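You operate a simulated robot arm through the tools that you are given. There is no shell and no other tool.

The job below is to be done with a simulated robot arm. You get a single attempt, and the scene is never put back.

TASK
Flatten the bent tab of the long bracket in the lever press and put the bracket back.
Fine: raise the lever, bed the bracket, give one full stroke and leave the lever up.

Only the result counts: the job must be done as asked and must still hold three seconds after the hand-in. Knocking over, shifting, dropping, spilling or breaking anything else fails it.

THE ROBOT
A 7-joint arm with a two-finger parallel gripper, fixed in place. Base frame: the origin is at the foot of the arm, x ahead of it, y to its left, z up; the work surface is at about z = 850. Readings come in mm, degrees, newtons and seconds.
With the tool pointing down near the work surface it reaches from about 300 to 700 mm from the base axis. Its first joint turns from -66.0 to 66.0 degrees. Payload 1.57 kg.
The tool frame sits at the grasp point between the pads (the TCP): z along the fingers, y along the line on which they close. The tips reach 30 mm beyond it. The gripper opens to 110 mm. The fingers are 24 mm wide and 12 mm thick; the gripper's body (48 by 112 mm) begins 78 mm behind the TCP.
Orientation is told as [roll, pitch, yaw] about the base's x, y, z axes, in that order, counted from this pose: with the fingers straight down and closing along the base's y, the tool's x points along the base's -x, its y along +y and its z along -z.

THE INTERFACE
- The arm moves only by the tool send_rows. Its argument "targets" is a list of rows, each an object (a shift or turn left out is 0, a gripper value left out holds the last) with "jaw": the opening, from 0 (shut) to 1 (fully open); "xyz": the shift along the base's x, y, z in mm, a list of three; "delta_rot": the turn, a rotation vector about the base's x, y, z in degrees, a list of three. In form: [{"jaw": jaw, "xyz": [tx, ty, tz], "delta_rot": [rx, ry, rz]}, ...]. A call has 1 to 20 rows; each row shifts and turns the commanded pose from where the row before left it. Each row takes 0.2 s and may step no farther than 50 mm and 8.6 degrees from the row before; otherwise, or with a gripper value out of range, the whole call is refused. Where a pose cannot be reached the arm comes as near as it can. A force on the tool above 90 N (or 10 N above the force at the start of the call, whichever is more), or a blocked arm, ends the call early, and 0.2 s more pass. Each finger travels about 108 mm/s and halts on what it meets, pressing with about 43 N; the grip force reading is that of the motor and also rises with nothing between the fingers. The clock runs only during rows and for 0.2 s after the last one: add rows that do not move to give the fingers time. It gives the time, the measured TCP pose, the force on the tool (base axes), the opening and the grip force at its end, in the units of the frame above (readings bear some noise), with the torque about the TCP (base axes, N m) and any sound that the robot's microphone picked up.
- Cameras (640 x 400 px; columns grow to the right, rows downward): "scene" is fixed at [176.3, -397.2, 1420]; the picture's right is [0.69, -0.73, 0.00], its down [-0.31, -0.29, -0.91] and it looks along [0.66, 0.62, -0.42] (base axes); focal length 310 px, centre (320, 200). "wrist" rides on the gripper at [70, 16, -141] in the tool frame; the picture's right is [-0.23, 0.97, 0.00], its down [-0.86, -0.20, -0.48] and it looks along [-0.47, -0.11, 0.88] (tool axes); focal length 222 px, centre (320, 200). There is no depth. A picture from a camera that has moved, and an enlarged one, comes with that camera's place and axes in the base frame and with its lens.
- get_image(camera): a new picture of that camera. No time passes.
- zoom(camera, box): a new picture of the part [left, top, right, bottom] of that camera's present view, enlarged. No time passes.
- job_done(): hands the job in; it is judged then, once.

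Places have to be worked out from the pictures, the camera data and where the tool is seen. Open the gripper and draw the arm clear of the work before you hand the job in, unless the task says otherwise.

The tools are called as name(argument=value, ...) on one line, values as JSON. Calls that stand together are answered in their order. send_rows: Moves the arm, as the interface text tells. Its arguments: {"type":"object","properties":{"targets":{"type":"array","items":{"type":"object","properties":{"jaw":{"type":"number"},"xyz":{"type":"array","items":{"type":"number"}},"delta_rot":{"type":"array","items":{"type":"number"}}}}}},"required":["targets"]} The other tools are called the same way: get_image (camera) takes a picture; zoom (camera, box) takes an enlarged picture of a part of a camera's view; job_done () hands the job in.

At the start:

```text
t: 0.0
position: [351.4, -82.9, 1303.1]
ee_rot: [-0.1, 0.0, 0.0]
force: [-0.1, -0.1, -0.1]
torque: [0.01, 0.01, 0.01]
gripper_width: 109.9
finger_force: 0.0
```

scene: 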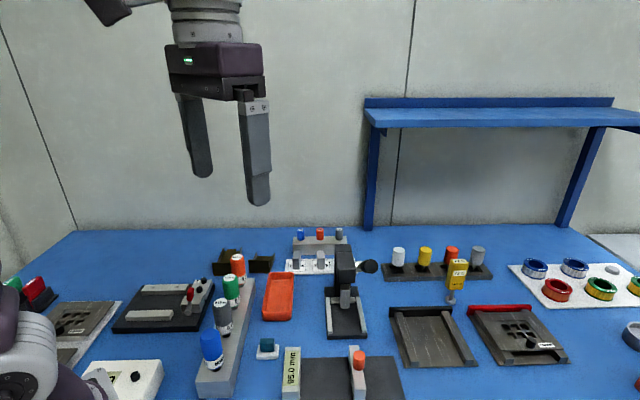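
wrist: 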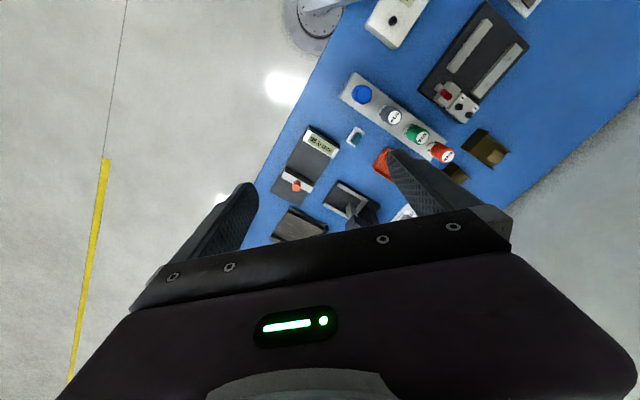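

I start by looking closely at the scene to find the lever press and the long bracket.

zoom(camera="scene", box=[260, 220, 420, 320])

zoom(camera="scene", box=[300, 230, 400, 350])

zoom(camera="scene", box=[0, 240, 240, 400])

zoom(camera="scene", box=[380, 230, 640, 400])

zoom(camera="wrist", box=[260, 60, 520, 240])

```text
4.00 times, centred on (340, 270) of scene
camera zoom: at [176.3, -397.2, 1420.0], right [0.69, -0.73, 0.0], down [-0.31, -0.29, -0.91], along [0.66, 0.62, -0.42], focal length 1240 px, centre (240, -80)
```

zoom: 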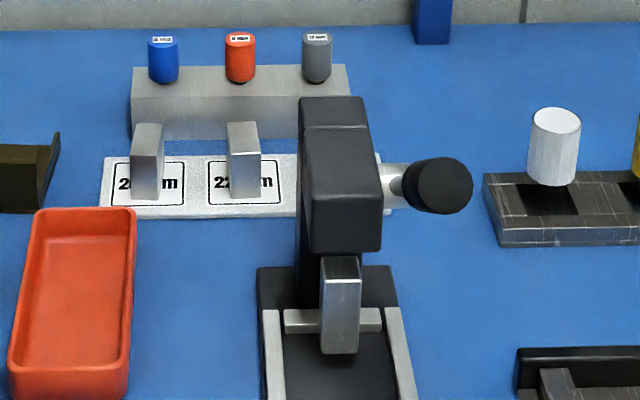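

```text
3.33 times, centred on (350, 290) of scene
camera zoom: at [176.3, -397.2, 1420.0], right [0.69, -0.73, 0.0], down [-0.31, -0.29, -0.91], along [0.66, 0.62, -0.42], focal length 1033 px, centre (220, -100)
```

zoom: 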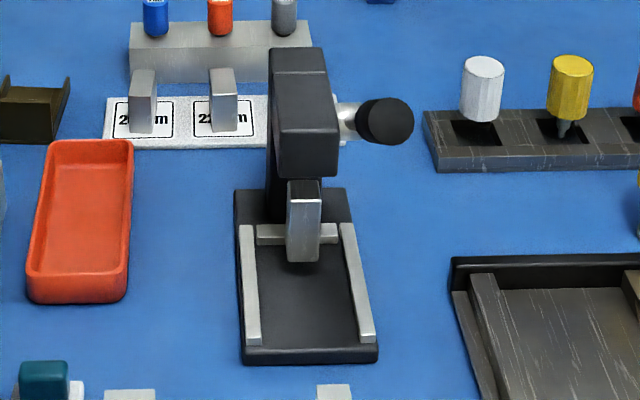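

```text
2.50 times, centred on (120, 320) of scene
camera zoom: at [176.3, -397.2, 1420.0], right [0.69, -0.73, 0.0], down [-0.31, -0.29, -0.91], along [0.66, 0.62, -0.42], focal length 775 px, centre (820, -100)
```

zoom: 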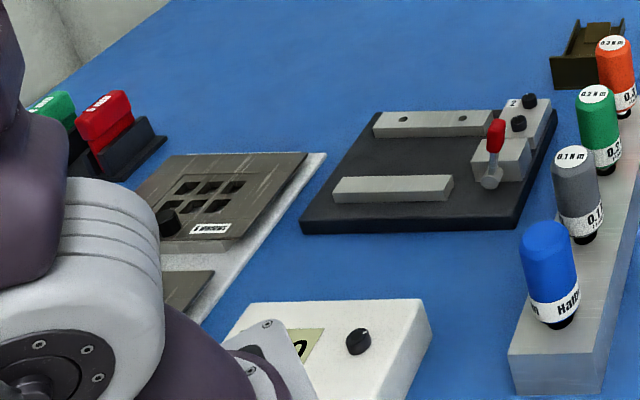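

```text
2.35 times, centred on (510, 315) of scene
camera zoom: at [176.3, -397.2, 1420.0], right [0.69, -0.73, 0.0], down [-0.31, -0.29, -0.91], along [0.66, 0.62, -0.42], focal length 729 px, centre (-127, -71)
```

zoom: 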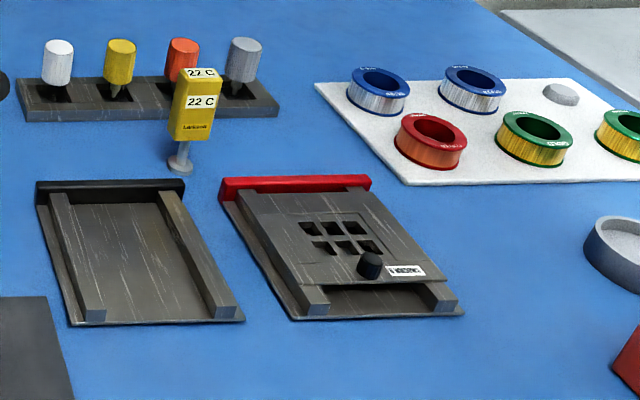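

```text
2.22 times, centred on (390, 150) of wrist
camera zoom: at [282.4, -65.9, 1444.6], right [0.23, 0.97, 0.0], down [0.86, -0.2, 0.48], along [0.47, -0.11, -0.88], focal length 494 px, centre (164, 311)
```

zoom: 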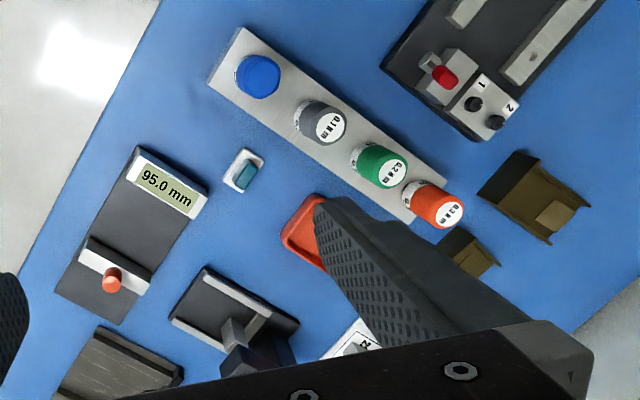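

The press seems to be at scene (345, 300), and the olive-brown pieces near (227, 262) and (262, 264) look like the brackets. I zoom in on these.

zoom(camera="scene", box=[200, 235, 290, 290])

zoom(camera="wrist", box=[430, 110, 520, 190])

zoom(camera="scene", box=[310, 240, 390, 300])

zoom(camera="wrist", box=[310, 160, 390, 220])

```text
7.11 times, centred on (245, 262) of scene
camera zoom: at [176.3, -397.2, 1420.0], right [0.69, -0.73, 0.0], down [-0.31, -0.29, -0.91], along [0.66, 0.62, -0.42], focal length 2204 px, centre (853, -244)
```

zoom: 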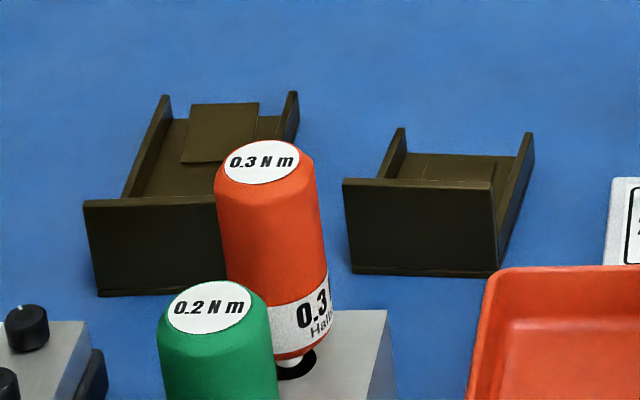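

```text
5.00 times, centred on (475, 150) of wrist
camera zoom: at [282.4, -65.9, 1444.6], right [0.23, 0.97, 0.0], down [0.86, -0.2, 0.48], along [0.47, -0.11, -0.88], focal length 1111 px, centre (-455, 450)
```

zoom: 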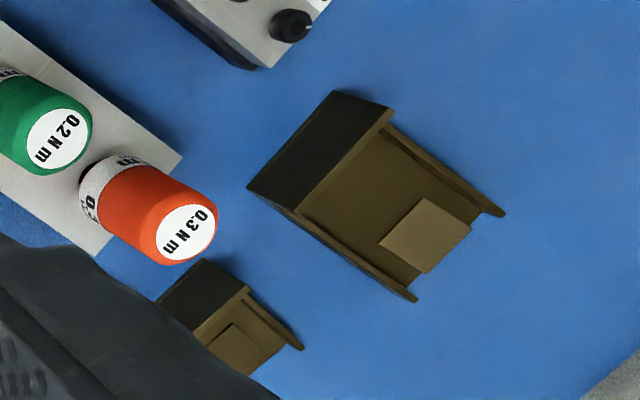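

```text
6.67 times, centred on (350, 270) of scene
camera zoom: at [176.3, -397.2, 1420.0], right [0.69, -0.73, 0.0], down [-0.31, -0.29, -0.91], along [0.66, 0.62, -0.42], focal length 2067 px, centre (120, -267)
```

zoom: 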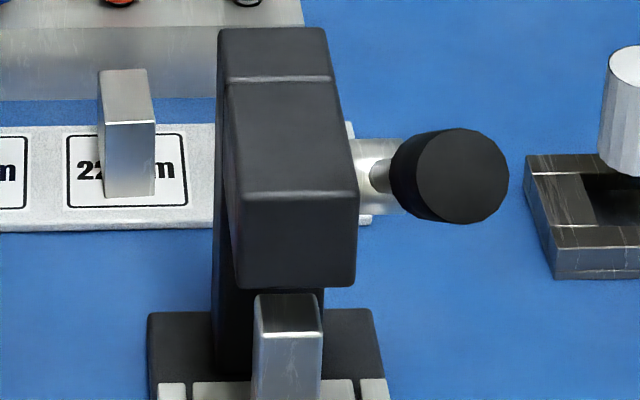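

```text
6.67 times, centred on (350, 190) of wrist
camera zoom: at [282.4, -65.9, 1444.6], right [0.23, 0.97, 0.0], down [0.86, -0.2, 0.48], along [0.47, -0.11, -0.88], focal length 1481 px, centre (120, 267)
```

zoom: 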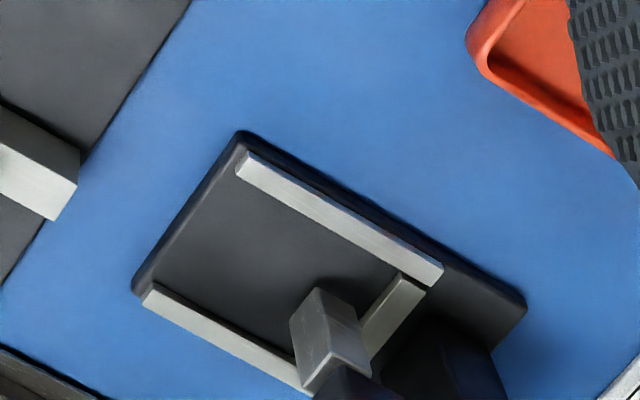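

The long bracket looks like the larger olive part near (552, 332), with its length at about 45°, the same angle as the press. I move the arm, staying high, to look at it with the wrist camera.

send_rows(targets=[{"jaw": 1, "xyz": [6, 36, -10]}, {"xyz": [6, 36, -10]}, {"xyz": [6, 36, -10]}, {"xyz": [6, 36, -10]}, {"xyz": [6, 36, -10]}, {"xyz": [6, 36, -10]}, {"xyz": [6, 36, -10]}, {"xyz": [6, 36, -10]}, {"xyz": [6, 36, -10]}, {"xyz": [6, 36, -10]}, {"xyz": [0, 0, 0]}])

get_image(camera="wrist")

get_image(camera="scene")

```text
t: 2.4
position: [411.3, 278.7, 1200.8]
ee_rot: [0.0, -0.1, 0.0]
force: [-0.8, 0.4, -0.1]
torque: [-0.01, 0.01, 0.0]
gripper_width: 109.8
finger_force: 0.0
```

```text
taken
camera wrist: at [343.3, 295.4, 1342.8], right [0.23, 0.97, 0.0], down [0.85, -0.2, 0.48], along [0.47, -0.11, -0.88], focal length 222 px, centre (320, 200)
```

wrist: 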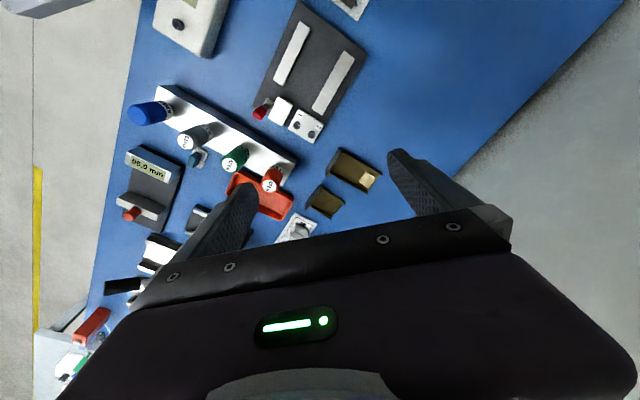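

```text
taken
```

scene: 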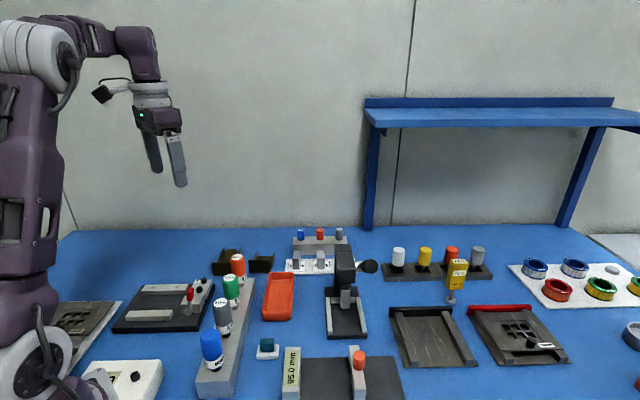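

The brackets show between the fingers in the wrist view, so I zoom on them.

zoom(camera="wrist", box=[295, 135, 395, 225])

zoom(camera="wrist", box=[320, 140, 385, 195])

```text
4.44 times, centred on (345, 180) of wrist
camera zoom: at [343.3, 295.4, 1342.8], right [0.23, 0.97, 0.0], down [0.85, -0.2, 0.48], along [0.47, -0.11, -0.88], focal length 987 px, centre (209, 289)
```

zoom: 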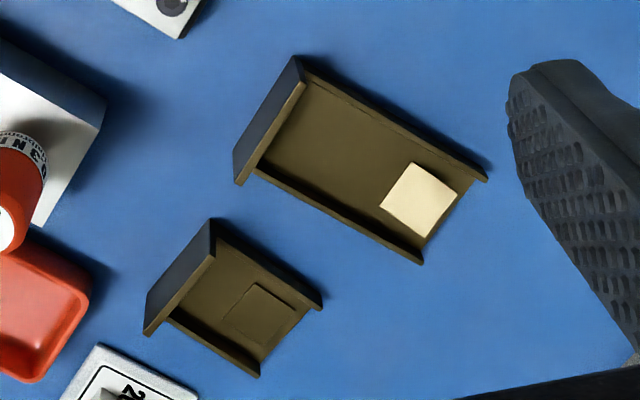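

```text
7.27 times, centred on (352, 168) of wrist
camera zoom: at [343.3, 295.4, 1342.8], right [0.23, 0.97, 0.0], down [0.85, -0.2, 0.48], along [0.47, -0.11, -0.88], focal length 1615 px, centre (84, 436)
```

zoom: 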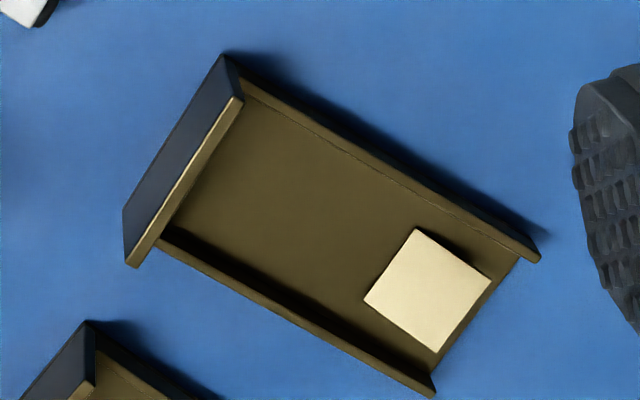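

The long bracket is about 58 × 117 mm, with an end wall roughly 45 mm high and the bent tab at its open end. Next I move over to look closely at the press.

send_rows(targets=[{"xyz": [16, -39, -6]}, {"xyz": [16, -39, -6]}, {"xyz": [16, -39, -6]}, {"xyz": [16, -39, -6]}, {"xyz": [16, -39, -6]}, {"xyz": [16, -39, -6]}, {"xyz": [16, -39, -6]}, {"xyz": [16, -36, -6]}, {"xyz": [0, 0, 0]}])

get_image(camera="wrist")

zoom(camera="wrist", box=[250, 100, 410, 220])

```text
t: 4.4
position: [540.9, -30.5, 1155.0]
ee_rot: [-0.1, -0.1, -0.1]
force: [-0.3, 0.8, 0.6]
torque: [-0.01, 0.03, -0.02]
gripper_width: 109.9
finger_force: 0.1
```

```text
taken
camera wrist: at [471.4, -14.1, 1297.2], right [0.23, 0.97, 0.0], down [0.85, -0.2, 0.48], along [0.47, -0.11, -0.88], focal length 222 px, centre (320, 200)
```

wrist: 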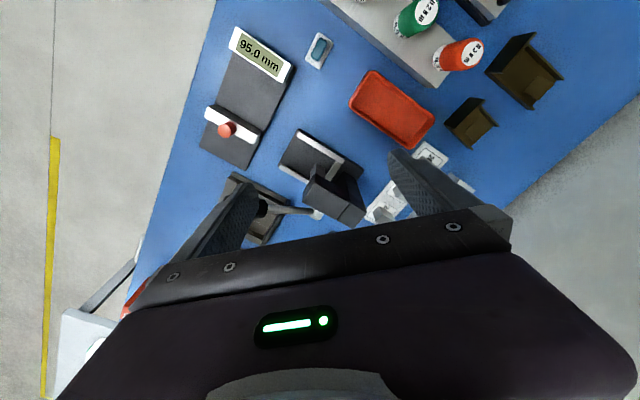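

```text
3.33 times, centred on (330, 160) of wrist
camera zoom: at [471.4, -14.1, 1297.2], right [0.23, 0.97, 0.0], down [0.85, -0.2, 0.48], along [0.47, -0.11, -0.88], focal length 740 px, centre (287, 333)
```

zoom: 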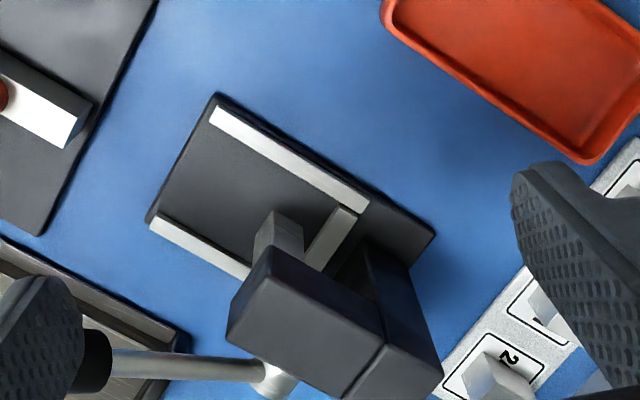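

The lever hub comes out near (659, -63, 985) and the black knob near (602, -124, 1044), so the lever points forward and partly up. I yaw the tool to the 45° axis and tilt it to see the press in profile from its left side.

send_rows(targets=[{"xyz": [0, 18, 0], "delta_rot": [0, 0, -7.5]}, {"xyz": [0, 18, 0], "delta_rot": [0, 0, -7.5]}, {"xyz": [0, 18, 0], "delta_rot": [0, 0, -7.5]}, {"xyz": [0, 18, 0], "delta_rot": [0, 0, -7.5]}, {"xyz": [0, 18, 0], "delta_rot": [0, 0, -7.5]}, {"xyz": [0, 0, 0], "delta_rot": [0, 0, -7.5]}, {"xyz": [6, 0, -25], "delta_rot": [-6.38, -3.95, 0]}, {"xyz": [6, 0, -25], "delta_rot": [-6.38, -3.95, 0]}, {"xyz": [6, 0, -25], "delta_rot": [-6.38, -3.95, 0]}, {"xyz": [6, 0, -25], "delta_rot": [-6.38, -3.95, 0]}, {"xyz": [0, 0, 0]}])

get_image(camera="wrist")

zoom(camera="wrist", box=[240, 80, 400, 200])

get_image(camera="scene")

```text
t: 6.8
position: [565.9, 59.3, 1054.8]
ee_rot: [-7.5, -29.2, -43.0]
force: [0.0, 0.4, 0.4]
torque: [-0.01, -0.01, -0.01]
gripper_width: 110.2
finger_force: 0.1
```

```text
taken
camera wrist: at [495.8, 172.4, 1140.9], right [0.85, 0.53, 0.0], down [0.27, -0.44, 0.85], along [0.45, -0.73, -0.52], focal length 222 px, centre (320, 200)
```

wrist: 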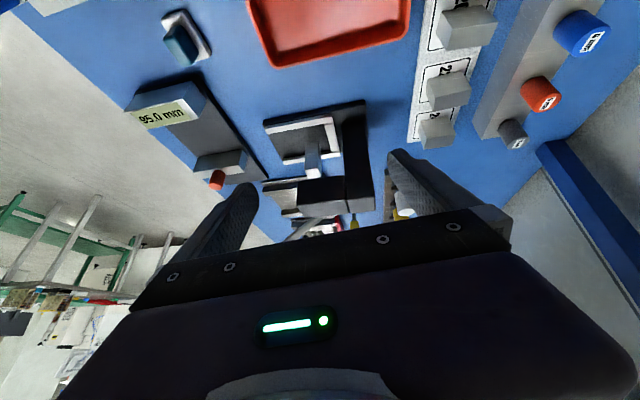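

```text
3.33 times, centred on (320, 140) of wrist
camera zoom: at [495.8, 172.4, 1140.9], right [0.85, 0.53, 0.0], down [0.27, -0.44, 0.85], along [0.45, -0.73, -0.52], focal length 740 px, centre (320, 400)
```

zoom: 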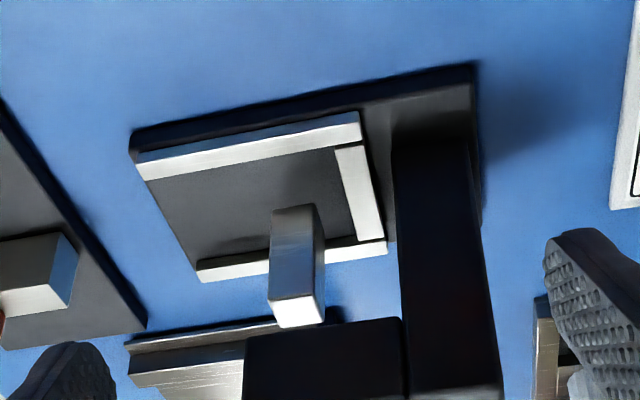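

```text
taken
```

scene: 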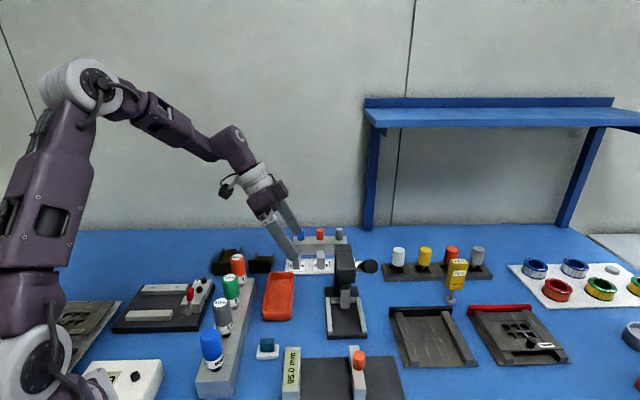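

I zoom further to measure the ram, bed and stop from this profile view.

zoom(camera="wrist", box=[295, 130, 345, 180])

zoom(camera="wrist", box=[250, 160, 410, 260])

zoom(camera="wrist", box=[255, 90, 375, 170])

```text
8.00 times, centred on (320, 155) of wrist
camera zoom: at [495.8, 172.4, 1140.9], right [0.85, 0.53, 0.0], down [0.27, -0.44, 0.85], along [0.45, -0.73, -0.52], focal length 1777 px, centre (320, 560)
```

zoom: 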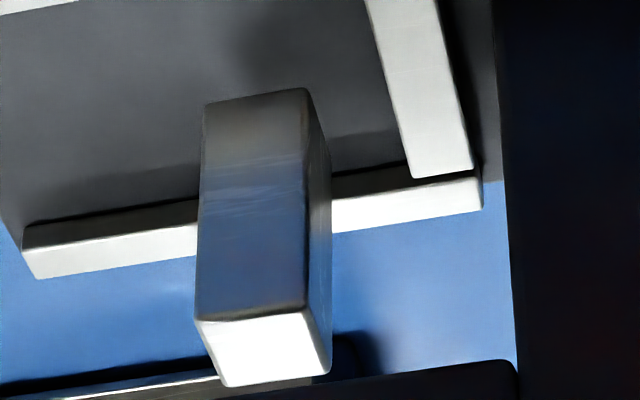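

```text
4.00 times, centred on (330, 210) of wrist
camera zoom: at [495.8, 172.4, 1140.9], right [0.85, 0.53, 0.0], down [0.27, -0.44, 0.85], along [0.45, -0.73, -0.52], focal length 888 px, centre (280, 160)
```

zoom: 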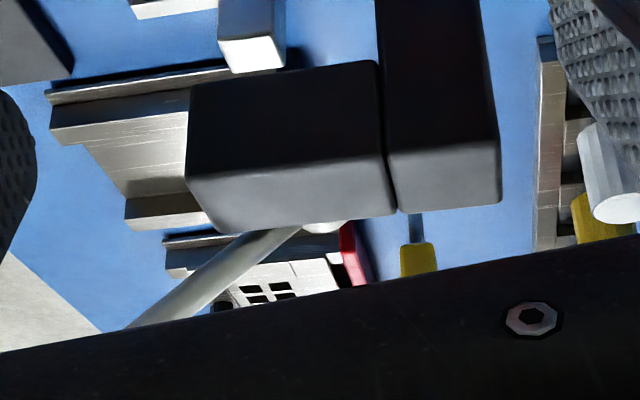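

```text
5.00 times, centred on (315, 130) of wrist
camera zoom: at [495.8, 172.4, 1140.9], right [0.85, 0.53, 0.0], down [0.27, -0.44, 0.85], along [0.45, -0.73, -0.52], focal length 1111 px, centre (345, 550)
```

zoom: 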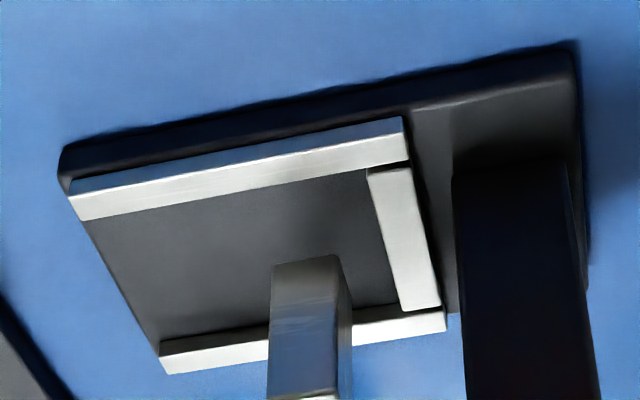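

The ram is a 20 mm square block centred near (624, -53), bottom at about z = 885. I zoom the fixed camera on the press bed to pin down the rails and back stop.

zoom(camera="scene", box=[320, 280, 375, 345])

zoom(camera="scene", box=[325, 235, 385, 305])

```text
6.15 times, centred on (348, 312) of scene
camera zoom: at [176.3, -397.2, 1420.0], right [0.69, -0.73, 0.0], down [-0.31, -0.29, -0.91], along [0.66, 0.62, -0.42], focal length 1908 px, centre (151, -492)
```

zoom: 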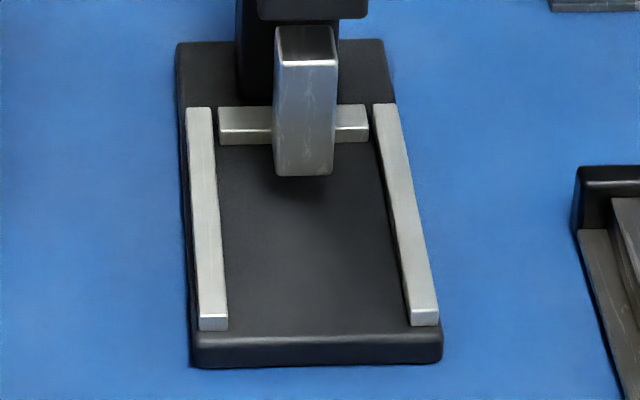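

```text
5.71 times, centred on (355, 270) of scene
camera zoom: at [176.3, -397.2, 1420.0], right [0.69, -0.73, 0.0], down [-0.31, -0.29, -0.91], along [0.66, 0.62, -0.42], focal length 1771 px, centre (120, -200)
```

zoom: 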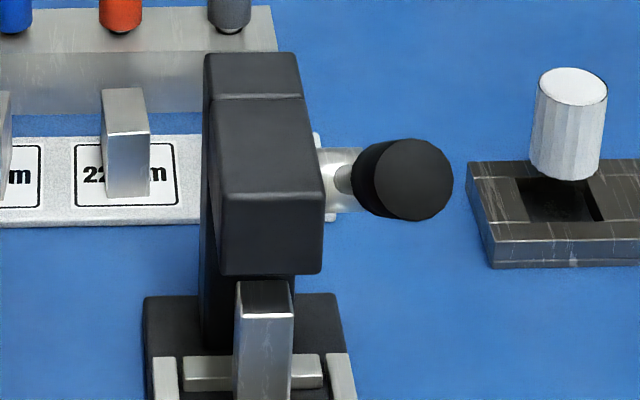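

The bed channel is about 67 mm wide between rails, with the back stop near (645, -33), bed top z ≈ 864 and ram bottom ≈ 885; the head spans about z 964–1000. I rise, straighten the tool and yaw to +45° above the lever knob, so the fingers can take it across its pivot axis.

send_rows(targets=[{"xyz": [0, 0, 30], "delta_rot": [6.38, 3.95, 0]}, {"xyz": [0, 0, 30], "delta_rot": [6.38, 3.95, 0]}, {"xyz": [0, 0, 30], "delta_rot": [6.38, 3.95, 0]}, {"xyz": [0, 0, 30], "delta_rot": [6.38, 3.95, 0]}, {"xyz": [3, -17, 0], "delta_rot": [0, 0, 8.18]}, {"xyz": [3, -17, 0], "delta_rot": [0, 0, 8.18]}, {"xyz": [3, -17, 0], "delta_rot": [0, 0, 8.18]}, {"xyz": [3, -17, 0], "delta_rot": [0, 0, 8.18]}, {"xyz": [3, -17, 0], "delta_rot": [0, 0, 8.18]}, {"xyz": [3, -17, 0], "delta_rot": [0, 0, 8.18]}, {"xyz": [3, -17, 0], "delta_rot": [0, 0, 8.18]}, {"xyz": [3, -16, 0], "delta_rot": [0, 0, 8.18]}, {"xyz": [3, -16, 0], "delta_rot": [0, 0, 8.18]}, {"xyz": [3, -16, 0], "delta_rot": [0, 0, 8.18]}, {"xyz": [3, -16, 0], "delta_rot": [0, 0, 8.18]}, {"xyz": [0, 0, 0], "jaw": 0.6}, {"xyz": [0, 0, 0], "jaw": 0.6}])

get_image(camera="wrist")

get_image(camera="scene")

```text
t: 10.4
position: [595.7, -126.9, 1172.7]
ee_rot: [0.0, 0.1, 45.0]
force: [-0.3, -0.3, 0.7]
torque: [-0.02, -0.03, 0.01]
gripper_width: 65.7
finger_force: 0.0
```

```text
taken
camera wrist: at [535.8, -164.1, 1315.2], right [-0.53, 0.85, 0.0], down [0.75, 0.46, 0.48], along [0.41, 0.25, -0.88], focal length 222 px, centre (320, 200)
```

wrist: 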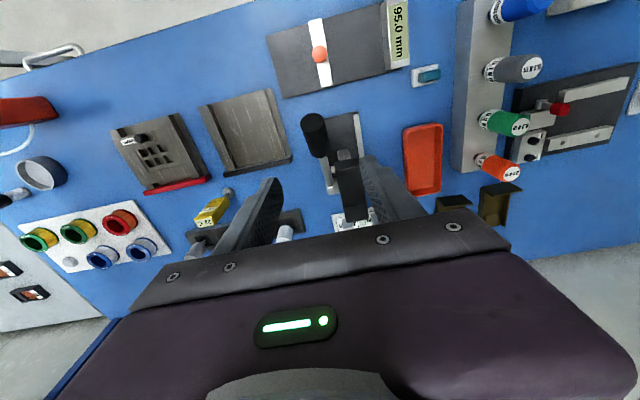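

```text
taken
```

scene: 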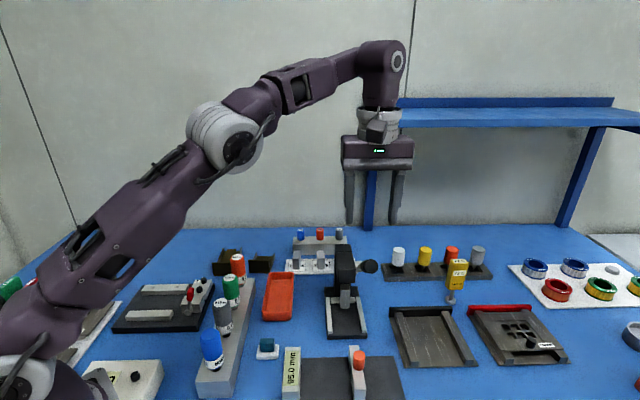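

The knob shows clearly between the fingers in the wrist view at about (313, 135), so I zoom in to refine its position.

zoom(camera="wrist", box=[270, 95, 390, 235])

zoom(camera="wrist", box=[290, 105, 350, 165])

```text
2.86 times, centred on (330, 165) of wrist
camera zoom: at [535.8, -164.1, 1315.2], right [-0.53, 0.85, 0.0], down [0.75, 0.46, 0.48], along [0.41, 0.25, -0.88], focal length 635 px, centre (291, 300)
```

zoom: 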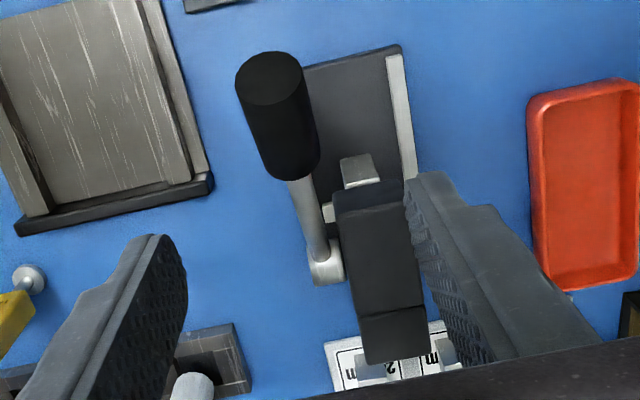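

```text
6.67 times, centred on (320, 135) of wrist
camera zoom: at [535.8, -164.1, 1315.2], right [-0.53, 0.85, 0.0], down [0.75, 0.46, 0.48], along [0.41, 0.25, -0.88], focal length 1481 px, centre (320, 633)
```

zoom: 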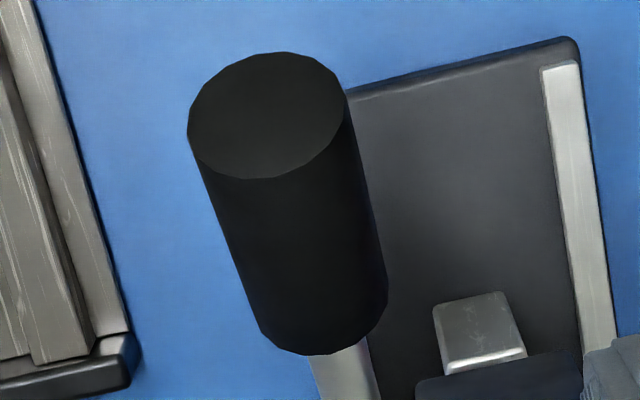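

The knob is a cylinder about 24 mm across with its centre near (589, -135, 1059), and the lever stands at about 37°. I lower the open fingers astride it.

send_rows(targets=[{"xyz": [-7, -8, 0]}, {"xyz": [0, 0, -25]}, {"xyz": [0, 0, -25]}, {"xyz": [0, 0, -25]}, {"xyz": [0, 0, -25]}, {"xyz": [0, 0, -12]}, {"xyz": [0, 0, 0]}])

get_image(camera="wrist")

zoom(camera="scene", box=[310, 190, 430, 310])

```text
t: 12.0
position: [588.4, -133.7, 1061.9]
ee_rot: [0.0, 0.0, 45.1]
force: [0.7, 0.8, -0.2]
torque: [0.0, -0.03, 0.02]
gripper_width: 66.3
finger_force: 0.1
```

```text
taken
camera wrist: at [528.9, -170.8, 1203.7], right [-0.53, 0.85, 0.0], down [0.75, 0.46, 0.48], along [0.41, 0.25, -0.88], focal length 222 px, centre (320, 200)
```

wrist: 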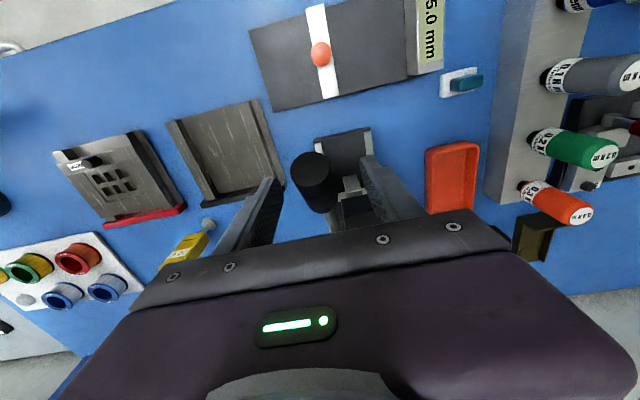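

```text
3.33 times, centred on (370, 250) of scene
camera zoom: at [176.3, -397.2, 1420.0], right [0.69, -0.73, 0.0], down [-0.31, -0.29, -0.91], along [0.66, 0.62, -0.42], focal length 1033 px, centre (153, 33)
```

zoom: 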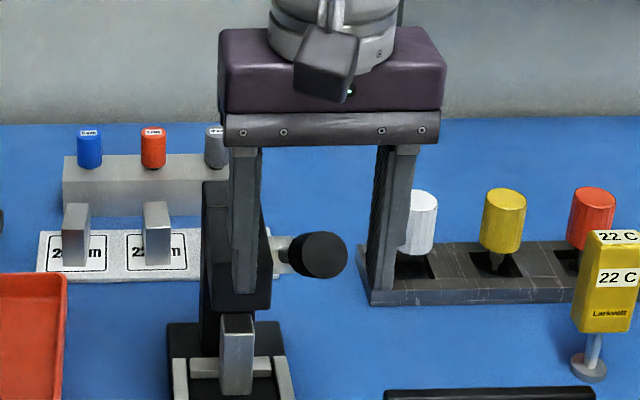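

The knob sits centred between the fingers in both views. I close the jaws on it.

send_rows(targets=[{"jaw": 0.3}, {"jaw": 0.1}, {"jaw": 0.1}, {"jaw": 0.1}])

zoom(camera="scene", box=[310, 190, 430, 310])

```text
t: 13.0
position: [589.6, -134.0, 1062.2]
ee_rot: [-0.1, 0.0, 45.0]
force: [15.5, -10.5, -2.8]
torque: [0.32, 0.29, 0.93]
gripper_width: 25.6
finger_force: 36.6
```

```text
3.33 times, centred on (370, 250) of scene
camera zoom: at [176.8, -397.6, 1419.8], right [0.69, -0.73, 0.0], down [-0.31, -0.29, -0.91], along [0.66, 0.62, -0.42], focal length 1033 px, centre (153, 33)
```

zoom: 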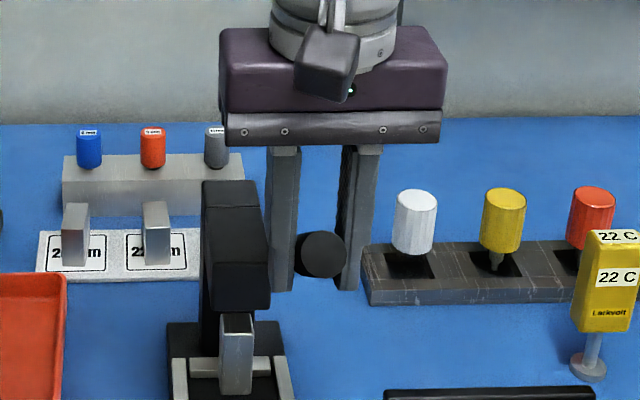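

The knob is gripped (25.6 mm). There is a sideways force of about 18 N, so I shift slightly with it to relieve the load.

send_rows(targets=[{"xyz": [1, -1, 0]}, {"xyz": [0, 0, 0]}])

```text
t: 13.6
position: [589.3, -134.9, 1062.1]
ee_rot: [0.0, 0.1, 45.0]
force: [4.8, -5.8, -4.3]
torque: [-0.41, 0.09, 0.03]
gripper_width: 25.2
finger_force: 36.6
```

The sideways load has dropped to about 7 N. I now raise the lever along its arc about the hub in small steps, watching the force.

send_rows(targets=[{"xyz": [3.5, 2.9, 5.4]}, {"xyz": [3.1, 3.1, 4.9]}, {"xyz": [3.3, 3.3, 4.6]}, {"xyz": [3.5, 3.5, 4.4]}, {"xyz": [0, 0, 0]}])

zoom(camera="scene", box=[310, 190, 430, 310])

```text
t: 14.8
position: [604.4, -119.7, 1082.7]
ee_rot: [0.1, 0.1, 45.0]
force: [-18.4, 4.6, -4.8]
torque: [-1.02, 0.66, -0.61]
gripper_width: 25.8
finger_force: 36.8
```

```text
3.33 times, centred on (370, 250) of scene
camera zoom: at [175.9, -397.0, 1420.1], right [0.69, -0.73, 0.0], down [-0.31, -0.29, -0.91], along [0.66, 0.62, -0.42], focal length 1033 px, centre (153, 33)
```

zoom: 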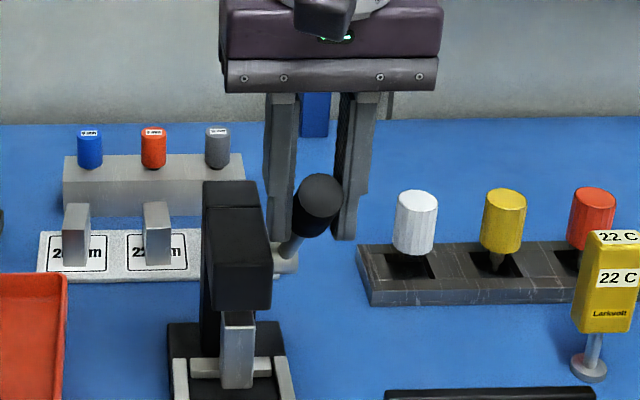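

The lever is coming up and the ram is rising with it. I keep going along the arc with a small sideways correction.

send_rows(targets=[{"xyz": [3.1, 4.3, 4.1]}, {"xyz": [3.6, 4.0, 3.8]}, {"xyz": [3.8, 4.0, 3.5]}, {"xyz": [3.9, 4.1, 3.3]}, {"xyz": [0, 0, 0]}])

zoom(camera="scene", box=[310, 190, 430, 310])

```text
t: 16.0
position: [620.0, -104.5, 1096.8]
ee_rot: [-0.3, -0.3, 45.1]
force: [-0.4, -0.3, 7.5]
torque: [0.66, 0.07, 0.28]
gripper_width: 25.6
finger_force: 37.0
```

```text
3.33 times, centred on (370, 250) of scene
camera zoom: at [176.2, -397.2, 1420.0], right [0.69, -0.73, 0.0], down [-0.31, -0.29, -0.91], along [0.66, 0.62, -0.42], focal length 1033 px, centre (153, 33)
```

zoom: 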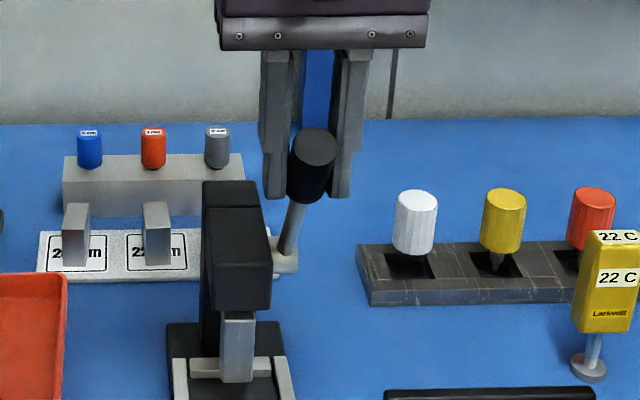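

At about 63° with little force; no end stop yet. I continue in small steps.

send_rows(targets=[{"xyz": [3.5, 3.7, 2.6]}, {"xyz": [4.2, 4.4, 2.5]}, {"xyz": [0, 0, 0]}])

zoom(camera="scene", box=[310, 190, 430, 310])

```text
t: 16.8
position: [626.8, -98.2, 1102.4]
ee_rot: [-0.1, 0.0, 44.9]
force: [-3.8, -10.7, -2.1]
torque: [-0.58, 1.11, 0.38]
gripper_width: 25.7
finger_force: 37.0
```

```text
3.33 times, centred on (370, 250) of scene
camera zoom: at [176.2, -397.5, 1419.9], right [0.69, -0.73, 0.0], down [-0.31, -0.29, -0.91], along [0.66, 0.62, -0.42], focal length 1033 px, centre (153, 33)
```

zoom: 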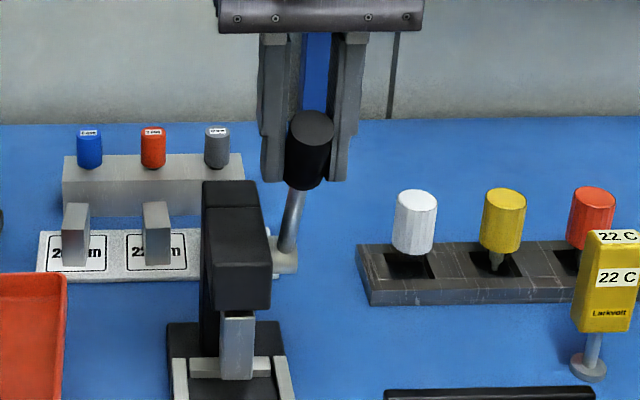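

The force against the motion is about 10 N at roughly 68°. One more small step will show whether this is the upper stop.

send_rows(targets=[{"xyz": [2.9, 3.0, 1.6]}, {"xyz": [0, 0, 0]}])

zoom(camera="scene", box=[310, 190, 430, 310])

```text
t: 17.4
position: [629.4, -93.6, 1104.3]
ee_rot: [-0.2, 0.1, 44.8]
force: [-2.9, -16.7, 6.7]
torque: [-0.58, 1.29, 0.37]
gripper_width: 25.7
finger_force: 36.7
```

```text
3.33 times, centred on (370, 250) of scene
camera zoom: at [176.1, -397.7, 1419.9], right [0.69, -0.73, 0.0], down [-0.31, -0.29, -0.91], along [0.66, 0.62, -0.42], focal length 1033 px, centre (153, 33)
```

zoom: 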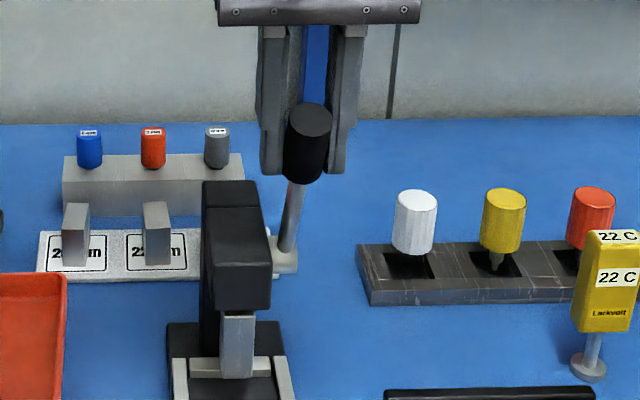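

The knob is still moving and the ram rising, with only light resistance. I carry on with a small outward correction.

send_rows(targets=[{"xyz": [4.0, 3.8, 2.8]}, {"xyz": [3.0, 3.0, 1.4]}, {"xyz": [0, 0, 0]}])

zoom(camera="scene", box=[310, 190, 430, 310])

```text
t: 18.2
position: [636.6, -87.2, 1107.7]
ee_rot: [-0.1, 0.0, 44.9]
force: [2.1, -18.0, 6.3]
torque: [-0.53, 1.06, 0.22]
gripper_width: 25.7
finger_force: 36.5
```

```text
3.33 times, centred on (370, 250) of scene
camera zoom: at [176.3, -397.8, 1419.8], right [0.69, -0.73, 0.0], down [-0.31, -0.29, -0.91], along [0.66, 0.62, -0.42], focal length 1033 px, centre (153, 33)
```

zoom: 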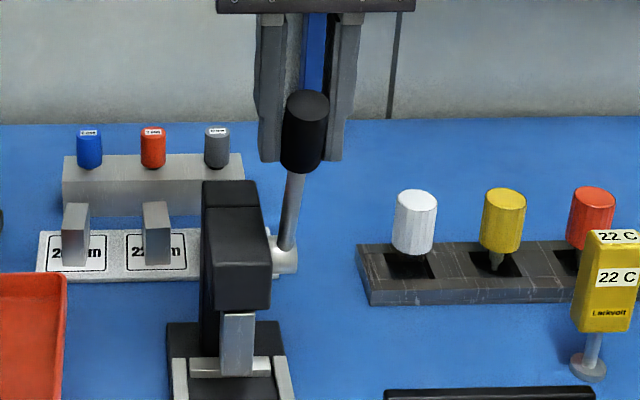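

Still moving freely at about 75°. I continue with a little correction to the right.

send_rows(targets=[{"xyz": [4.8, 3.5, 1.6]}, {"xyz": [3.3, 3.1, 0.8]}, {"xyz": [0, 0, 0]}])

zoom(camera="scene", box=[310, 190, 430, 310])

```text
t: 19.0
position: [643.7, -80.9, 1109.3]
ee_rot: [0.0, -0.2, 45.0]
force: [-1.3, -13.6, 10.4]
torque: [-0.47, 1.13, 0.21]
gripper_width: 25.7
finger_force: 36.4
```

```text
3.33 times, centred on (370, 250) of scene
camera zoom: at [176.1, -397.6, 1419.9], right [0.69, -0.73, 0.0], down [-0.31, -0.29, -0.91], along [0.66, 0.62, -0.42], focal length 1033 px, centre (153, 33)
```

zoom: 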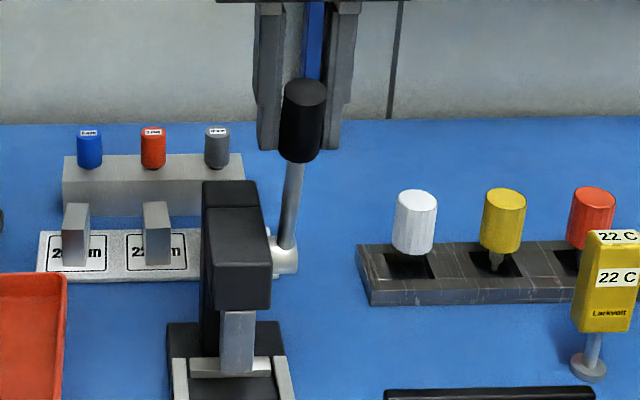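

At about 80° the ram has risen some 14 mm and there is still no stop. I continue toward vertical carefully.

send_rows(targets=[{"xyz": [4.1, 3.9, 1.6]}, {"xyz": [3.3, 3.2, 0.6]}, {"xyz": [0, 0, 0]}])

zoom(camera="scene", box=[310, 190, 430, 310])

```text
t: 19.8
position: [646.3, -77.6, 1107.0]
ee_rot: [-0.4, 1.7, 46.4]
force: [34.6, -47.9, 46.3]
torque: [-0.62, -0.05, 0.55]
gripper_width: 25.6
finger_force: 36.8
out of reach, approached as far as the arm can: row 1, 2
```

```text
3.33 times, centred on (370, 250) of scene
camera zoom: at [176.4, -398.6, 1419.6], right [0.69, -0.73, 0.0], down [-0.31, -0.29, -0.91], along [0.66, 0.62, -0.42], focal length 1033 px, centre (153, 33)
```

zoom: 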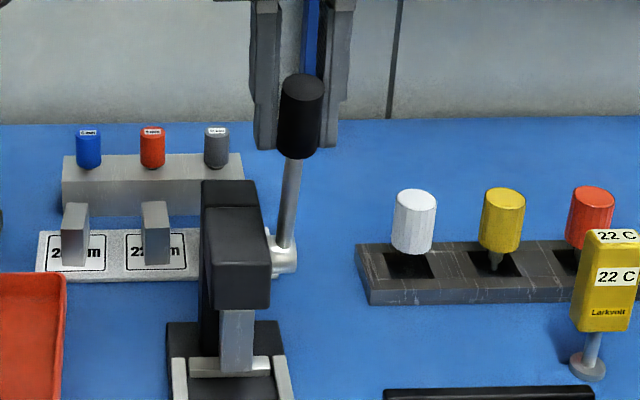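

The arm has hit its reach limit here and strain is building up, so I back off along the arc to relieve it.

send_rows(targets=[{"xyz": [-5, -4.5, -1]}, {"xyz": [0, 0, 0]}])

```text
t: 20.4
position: [645.7, -77.9, 1107.6]
ee_rot: [0.1, 0.3, 45.1]
force: [16.7, -23.4, -26.1]
torque: [-1.09, 0.16, -0.07]
gripper_width: 25.8
finger_force: 36.9
```

There is still some sideways and downward load on the grip. I nudge to relieve it.

send_rows(targets=[{"xyz": [1.0, -2.0, -1.5]}, {"xyz": [0, 0, 0]}])

```text
t: 21.0
position: [647.0, -76.6, 1108.6]
ee_rot: [0.3, 0.0, 45.3]
force: [-4.1, 0.9, -22.1]
torque: [-0.79, 0.18, -0.17]
gripper_width: 25.4
finger_force: 37.4
```

I tilt the tool forward about the knob's cross axis, so the wrist stays nearer the base and the knob can be carried further back.

send_rows(targets=[{"xyz": [0, 0, -0.5], "delta_rot": [4, -4, 0]}, {"xyz": [0, 0, -0.5], "delta_rot": [4, -4, 0]}, {"xyz": [0, 0, 0], "delta_rot": [4, -4, 0]}, {"xyz": [0, 0, 0]}])

zoom(camera="scene", box=[310, 150, 430, 310])

```text
t: 22.0
position: [647.2, -78.4, 1109.1]
ee_rot: [0.0, -17.1, 45.0]
force: [-13.3, 11.6, 9.5]
torque: [-0.23, -0.12, -0.34]
gripper_width: 27.0
finger_force: 9.2
```

```text
2.50 times, centred on (370, 230) of scene
camera zoom: at [175.6, -396.8, 1420.2], right [0.69, -0.73, 0.0], down [-0.31, -0.29, -0.91], along [0.66, 0.62, -0.42], focal length 775 px, centre (195, 125)
```

zoom: 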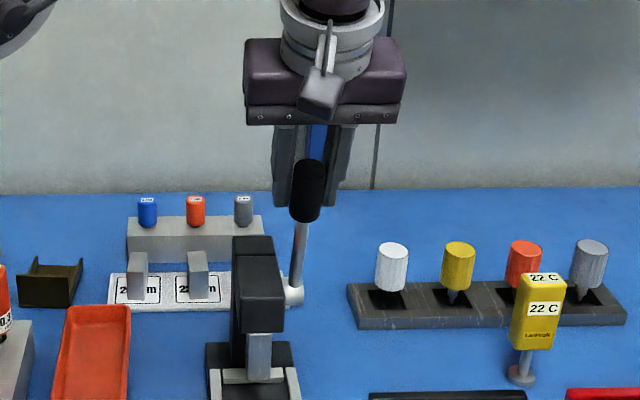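

The grip reading dropped, so I re-apply the closing command and re-check.

send_rows(targets=[{"jaw": 0.0}, {"jaw": 0.0}])

zoom(camera="scene", box=[330, 190, 400, 260])

```text
t: 22.6
position: [645.2, -77.4, 1109.2]
ee_rot: [0.0, -16.9, 45.0]
force: [-26.3, 20.6, 13.7]
torque: [-0.53, -0.02, -0.32]
gripper_width: 24.3
finger_force: 36.8
```

```text
5.71 times, centred on (365, 225) of scene
camera zoom: at [175.1, -396.5, 1420.4], right [0.69, -0.73, 0.0], down [-0.31, -0.29, -0.91], along [0.66, 0.62, -0.42], focal length 1771 px, centre (63, 57)
```

zoom: 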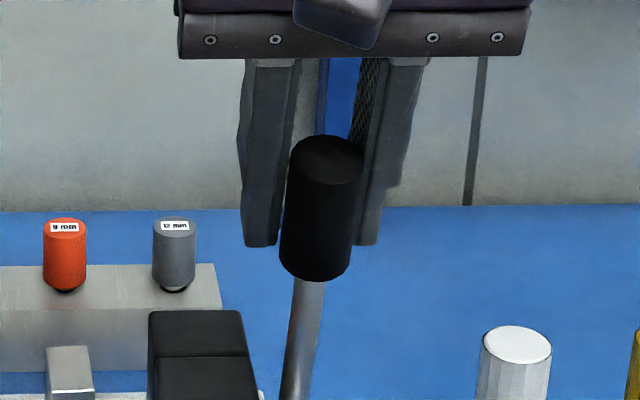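

The sideways force is now about 33 N to the left, so I shift left to relieve it and then continue along the arc.

send_rows(targets=[{"xyz": [-1.2, 1.2, 0.5]}, {"xyz": [0, 0, 0]}])

```text
t: 23.2
position: [645.4, -77.4, 1107.8]
ee_rot: [-0.1, -17.1, 45.0]
force: [-3.3, 13.7, 6.3]
torque: [0.85, -0.57, -0.27]
gripper_width: 24.8
finger_force: 36.2
```

Loads are light again. I push on along the arc toward vertical.

send_rows(targets=[{"xyz": [2.6, 3.4, 0.9]}, {"xyz": [3.0, 3.2, 0.7]}, {"xyz": [0, 0, 0]}])

zoom(camera="scene", box=[310, 190, 430, 310])

```text
t: 24.0
position: [651.5, -72.6, 1110.8]
ee_rot: [0.0, -16.7, 44.9]
force: [-6.7, 0.2, -10.9]
torque: [-0.5, 0.36, -0.15]
gripper_width: 24.6
finger_force: 36.8
```

```text
3.33 times, centred on (370, 250) of scene
camera zoom: at [176.3, -397.2, 1420.0], right [0.69, -0.73, 0.0], down [-0.31, -0.29, -0.91], along [0.66, 0.62, -0.42], focal length 1033 px, centre (153, 33)
```

zoom: 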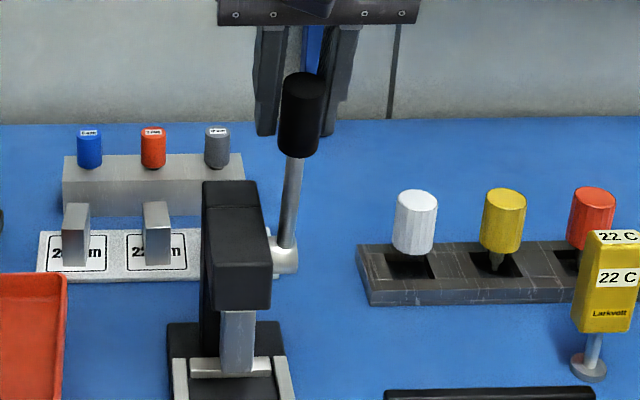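

The knob image has not moved while the TCP went on about 6 mm, so the pads are slipping over the knob. The lever may already be at its upper stop (I estimate about 77°), so I open the jaws and look.

send_rows(targets=[{"jaw": 0.6}, {"jaw": 0.6}, {"jaw": 0.6}])

get_image(camera="wrist")

zoom(camera="scene", box=[310, 190, 430, 310])

```text
t: 24.8
position: [651.1, -73.0, 1111.5]
ee_rot: [0.0, -17.0, 44.9]
force: [0.3, -0.6, 0.4]
torque: [-0.01, 0.0, 0.02]
gripper_width: 65.9
finger_force: 0.0
```

```text
taken
camera wrist: at [564.4, -136.5, 1226.5], right [-0.53, 0.84, 0.07], down [0.62, 0.34, 0.71], along [0.57, 0.42, -0.7], focal length 222 px, centre (320, 200)
```

wrist: 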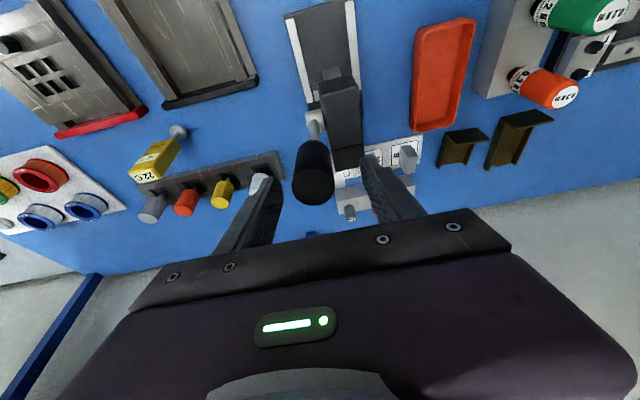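

```text
3.33 times, centred on (370, 250) of scene
camera zoom: at [176.3, -397.2, 1420.0], right [0.69, -0.73, 0.0], down [-0.31, -0.29, -0.91], along [0.66, 0.62, -0.42], focal length 1033 px, centre (153, 33)
```

zoom: 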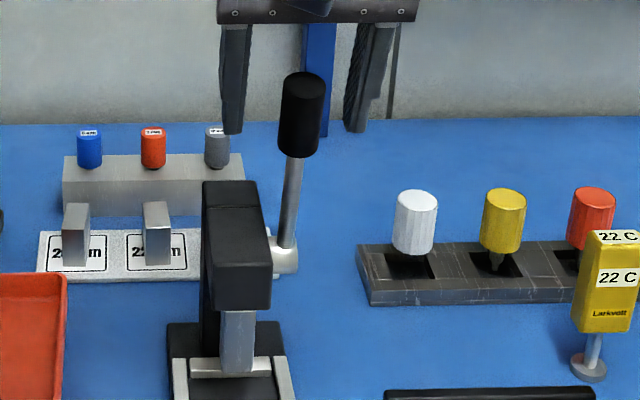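

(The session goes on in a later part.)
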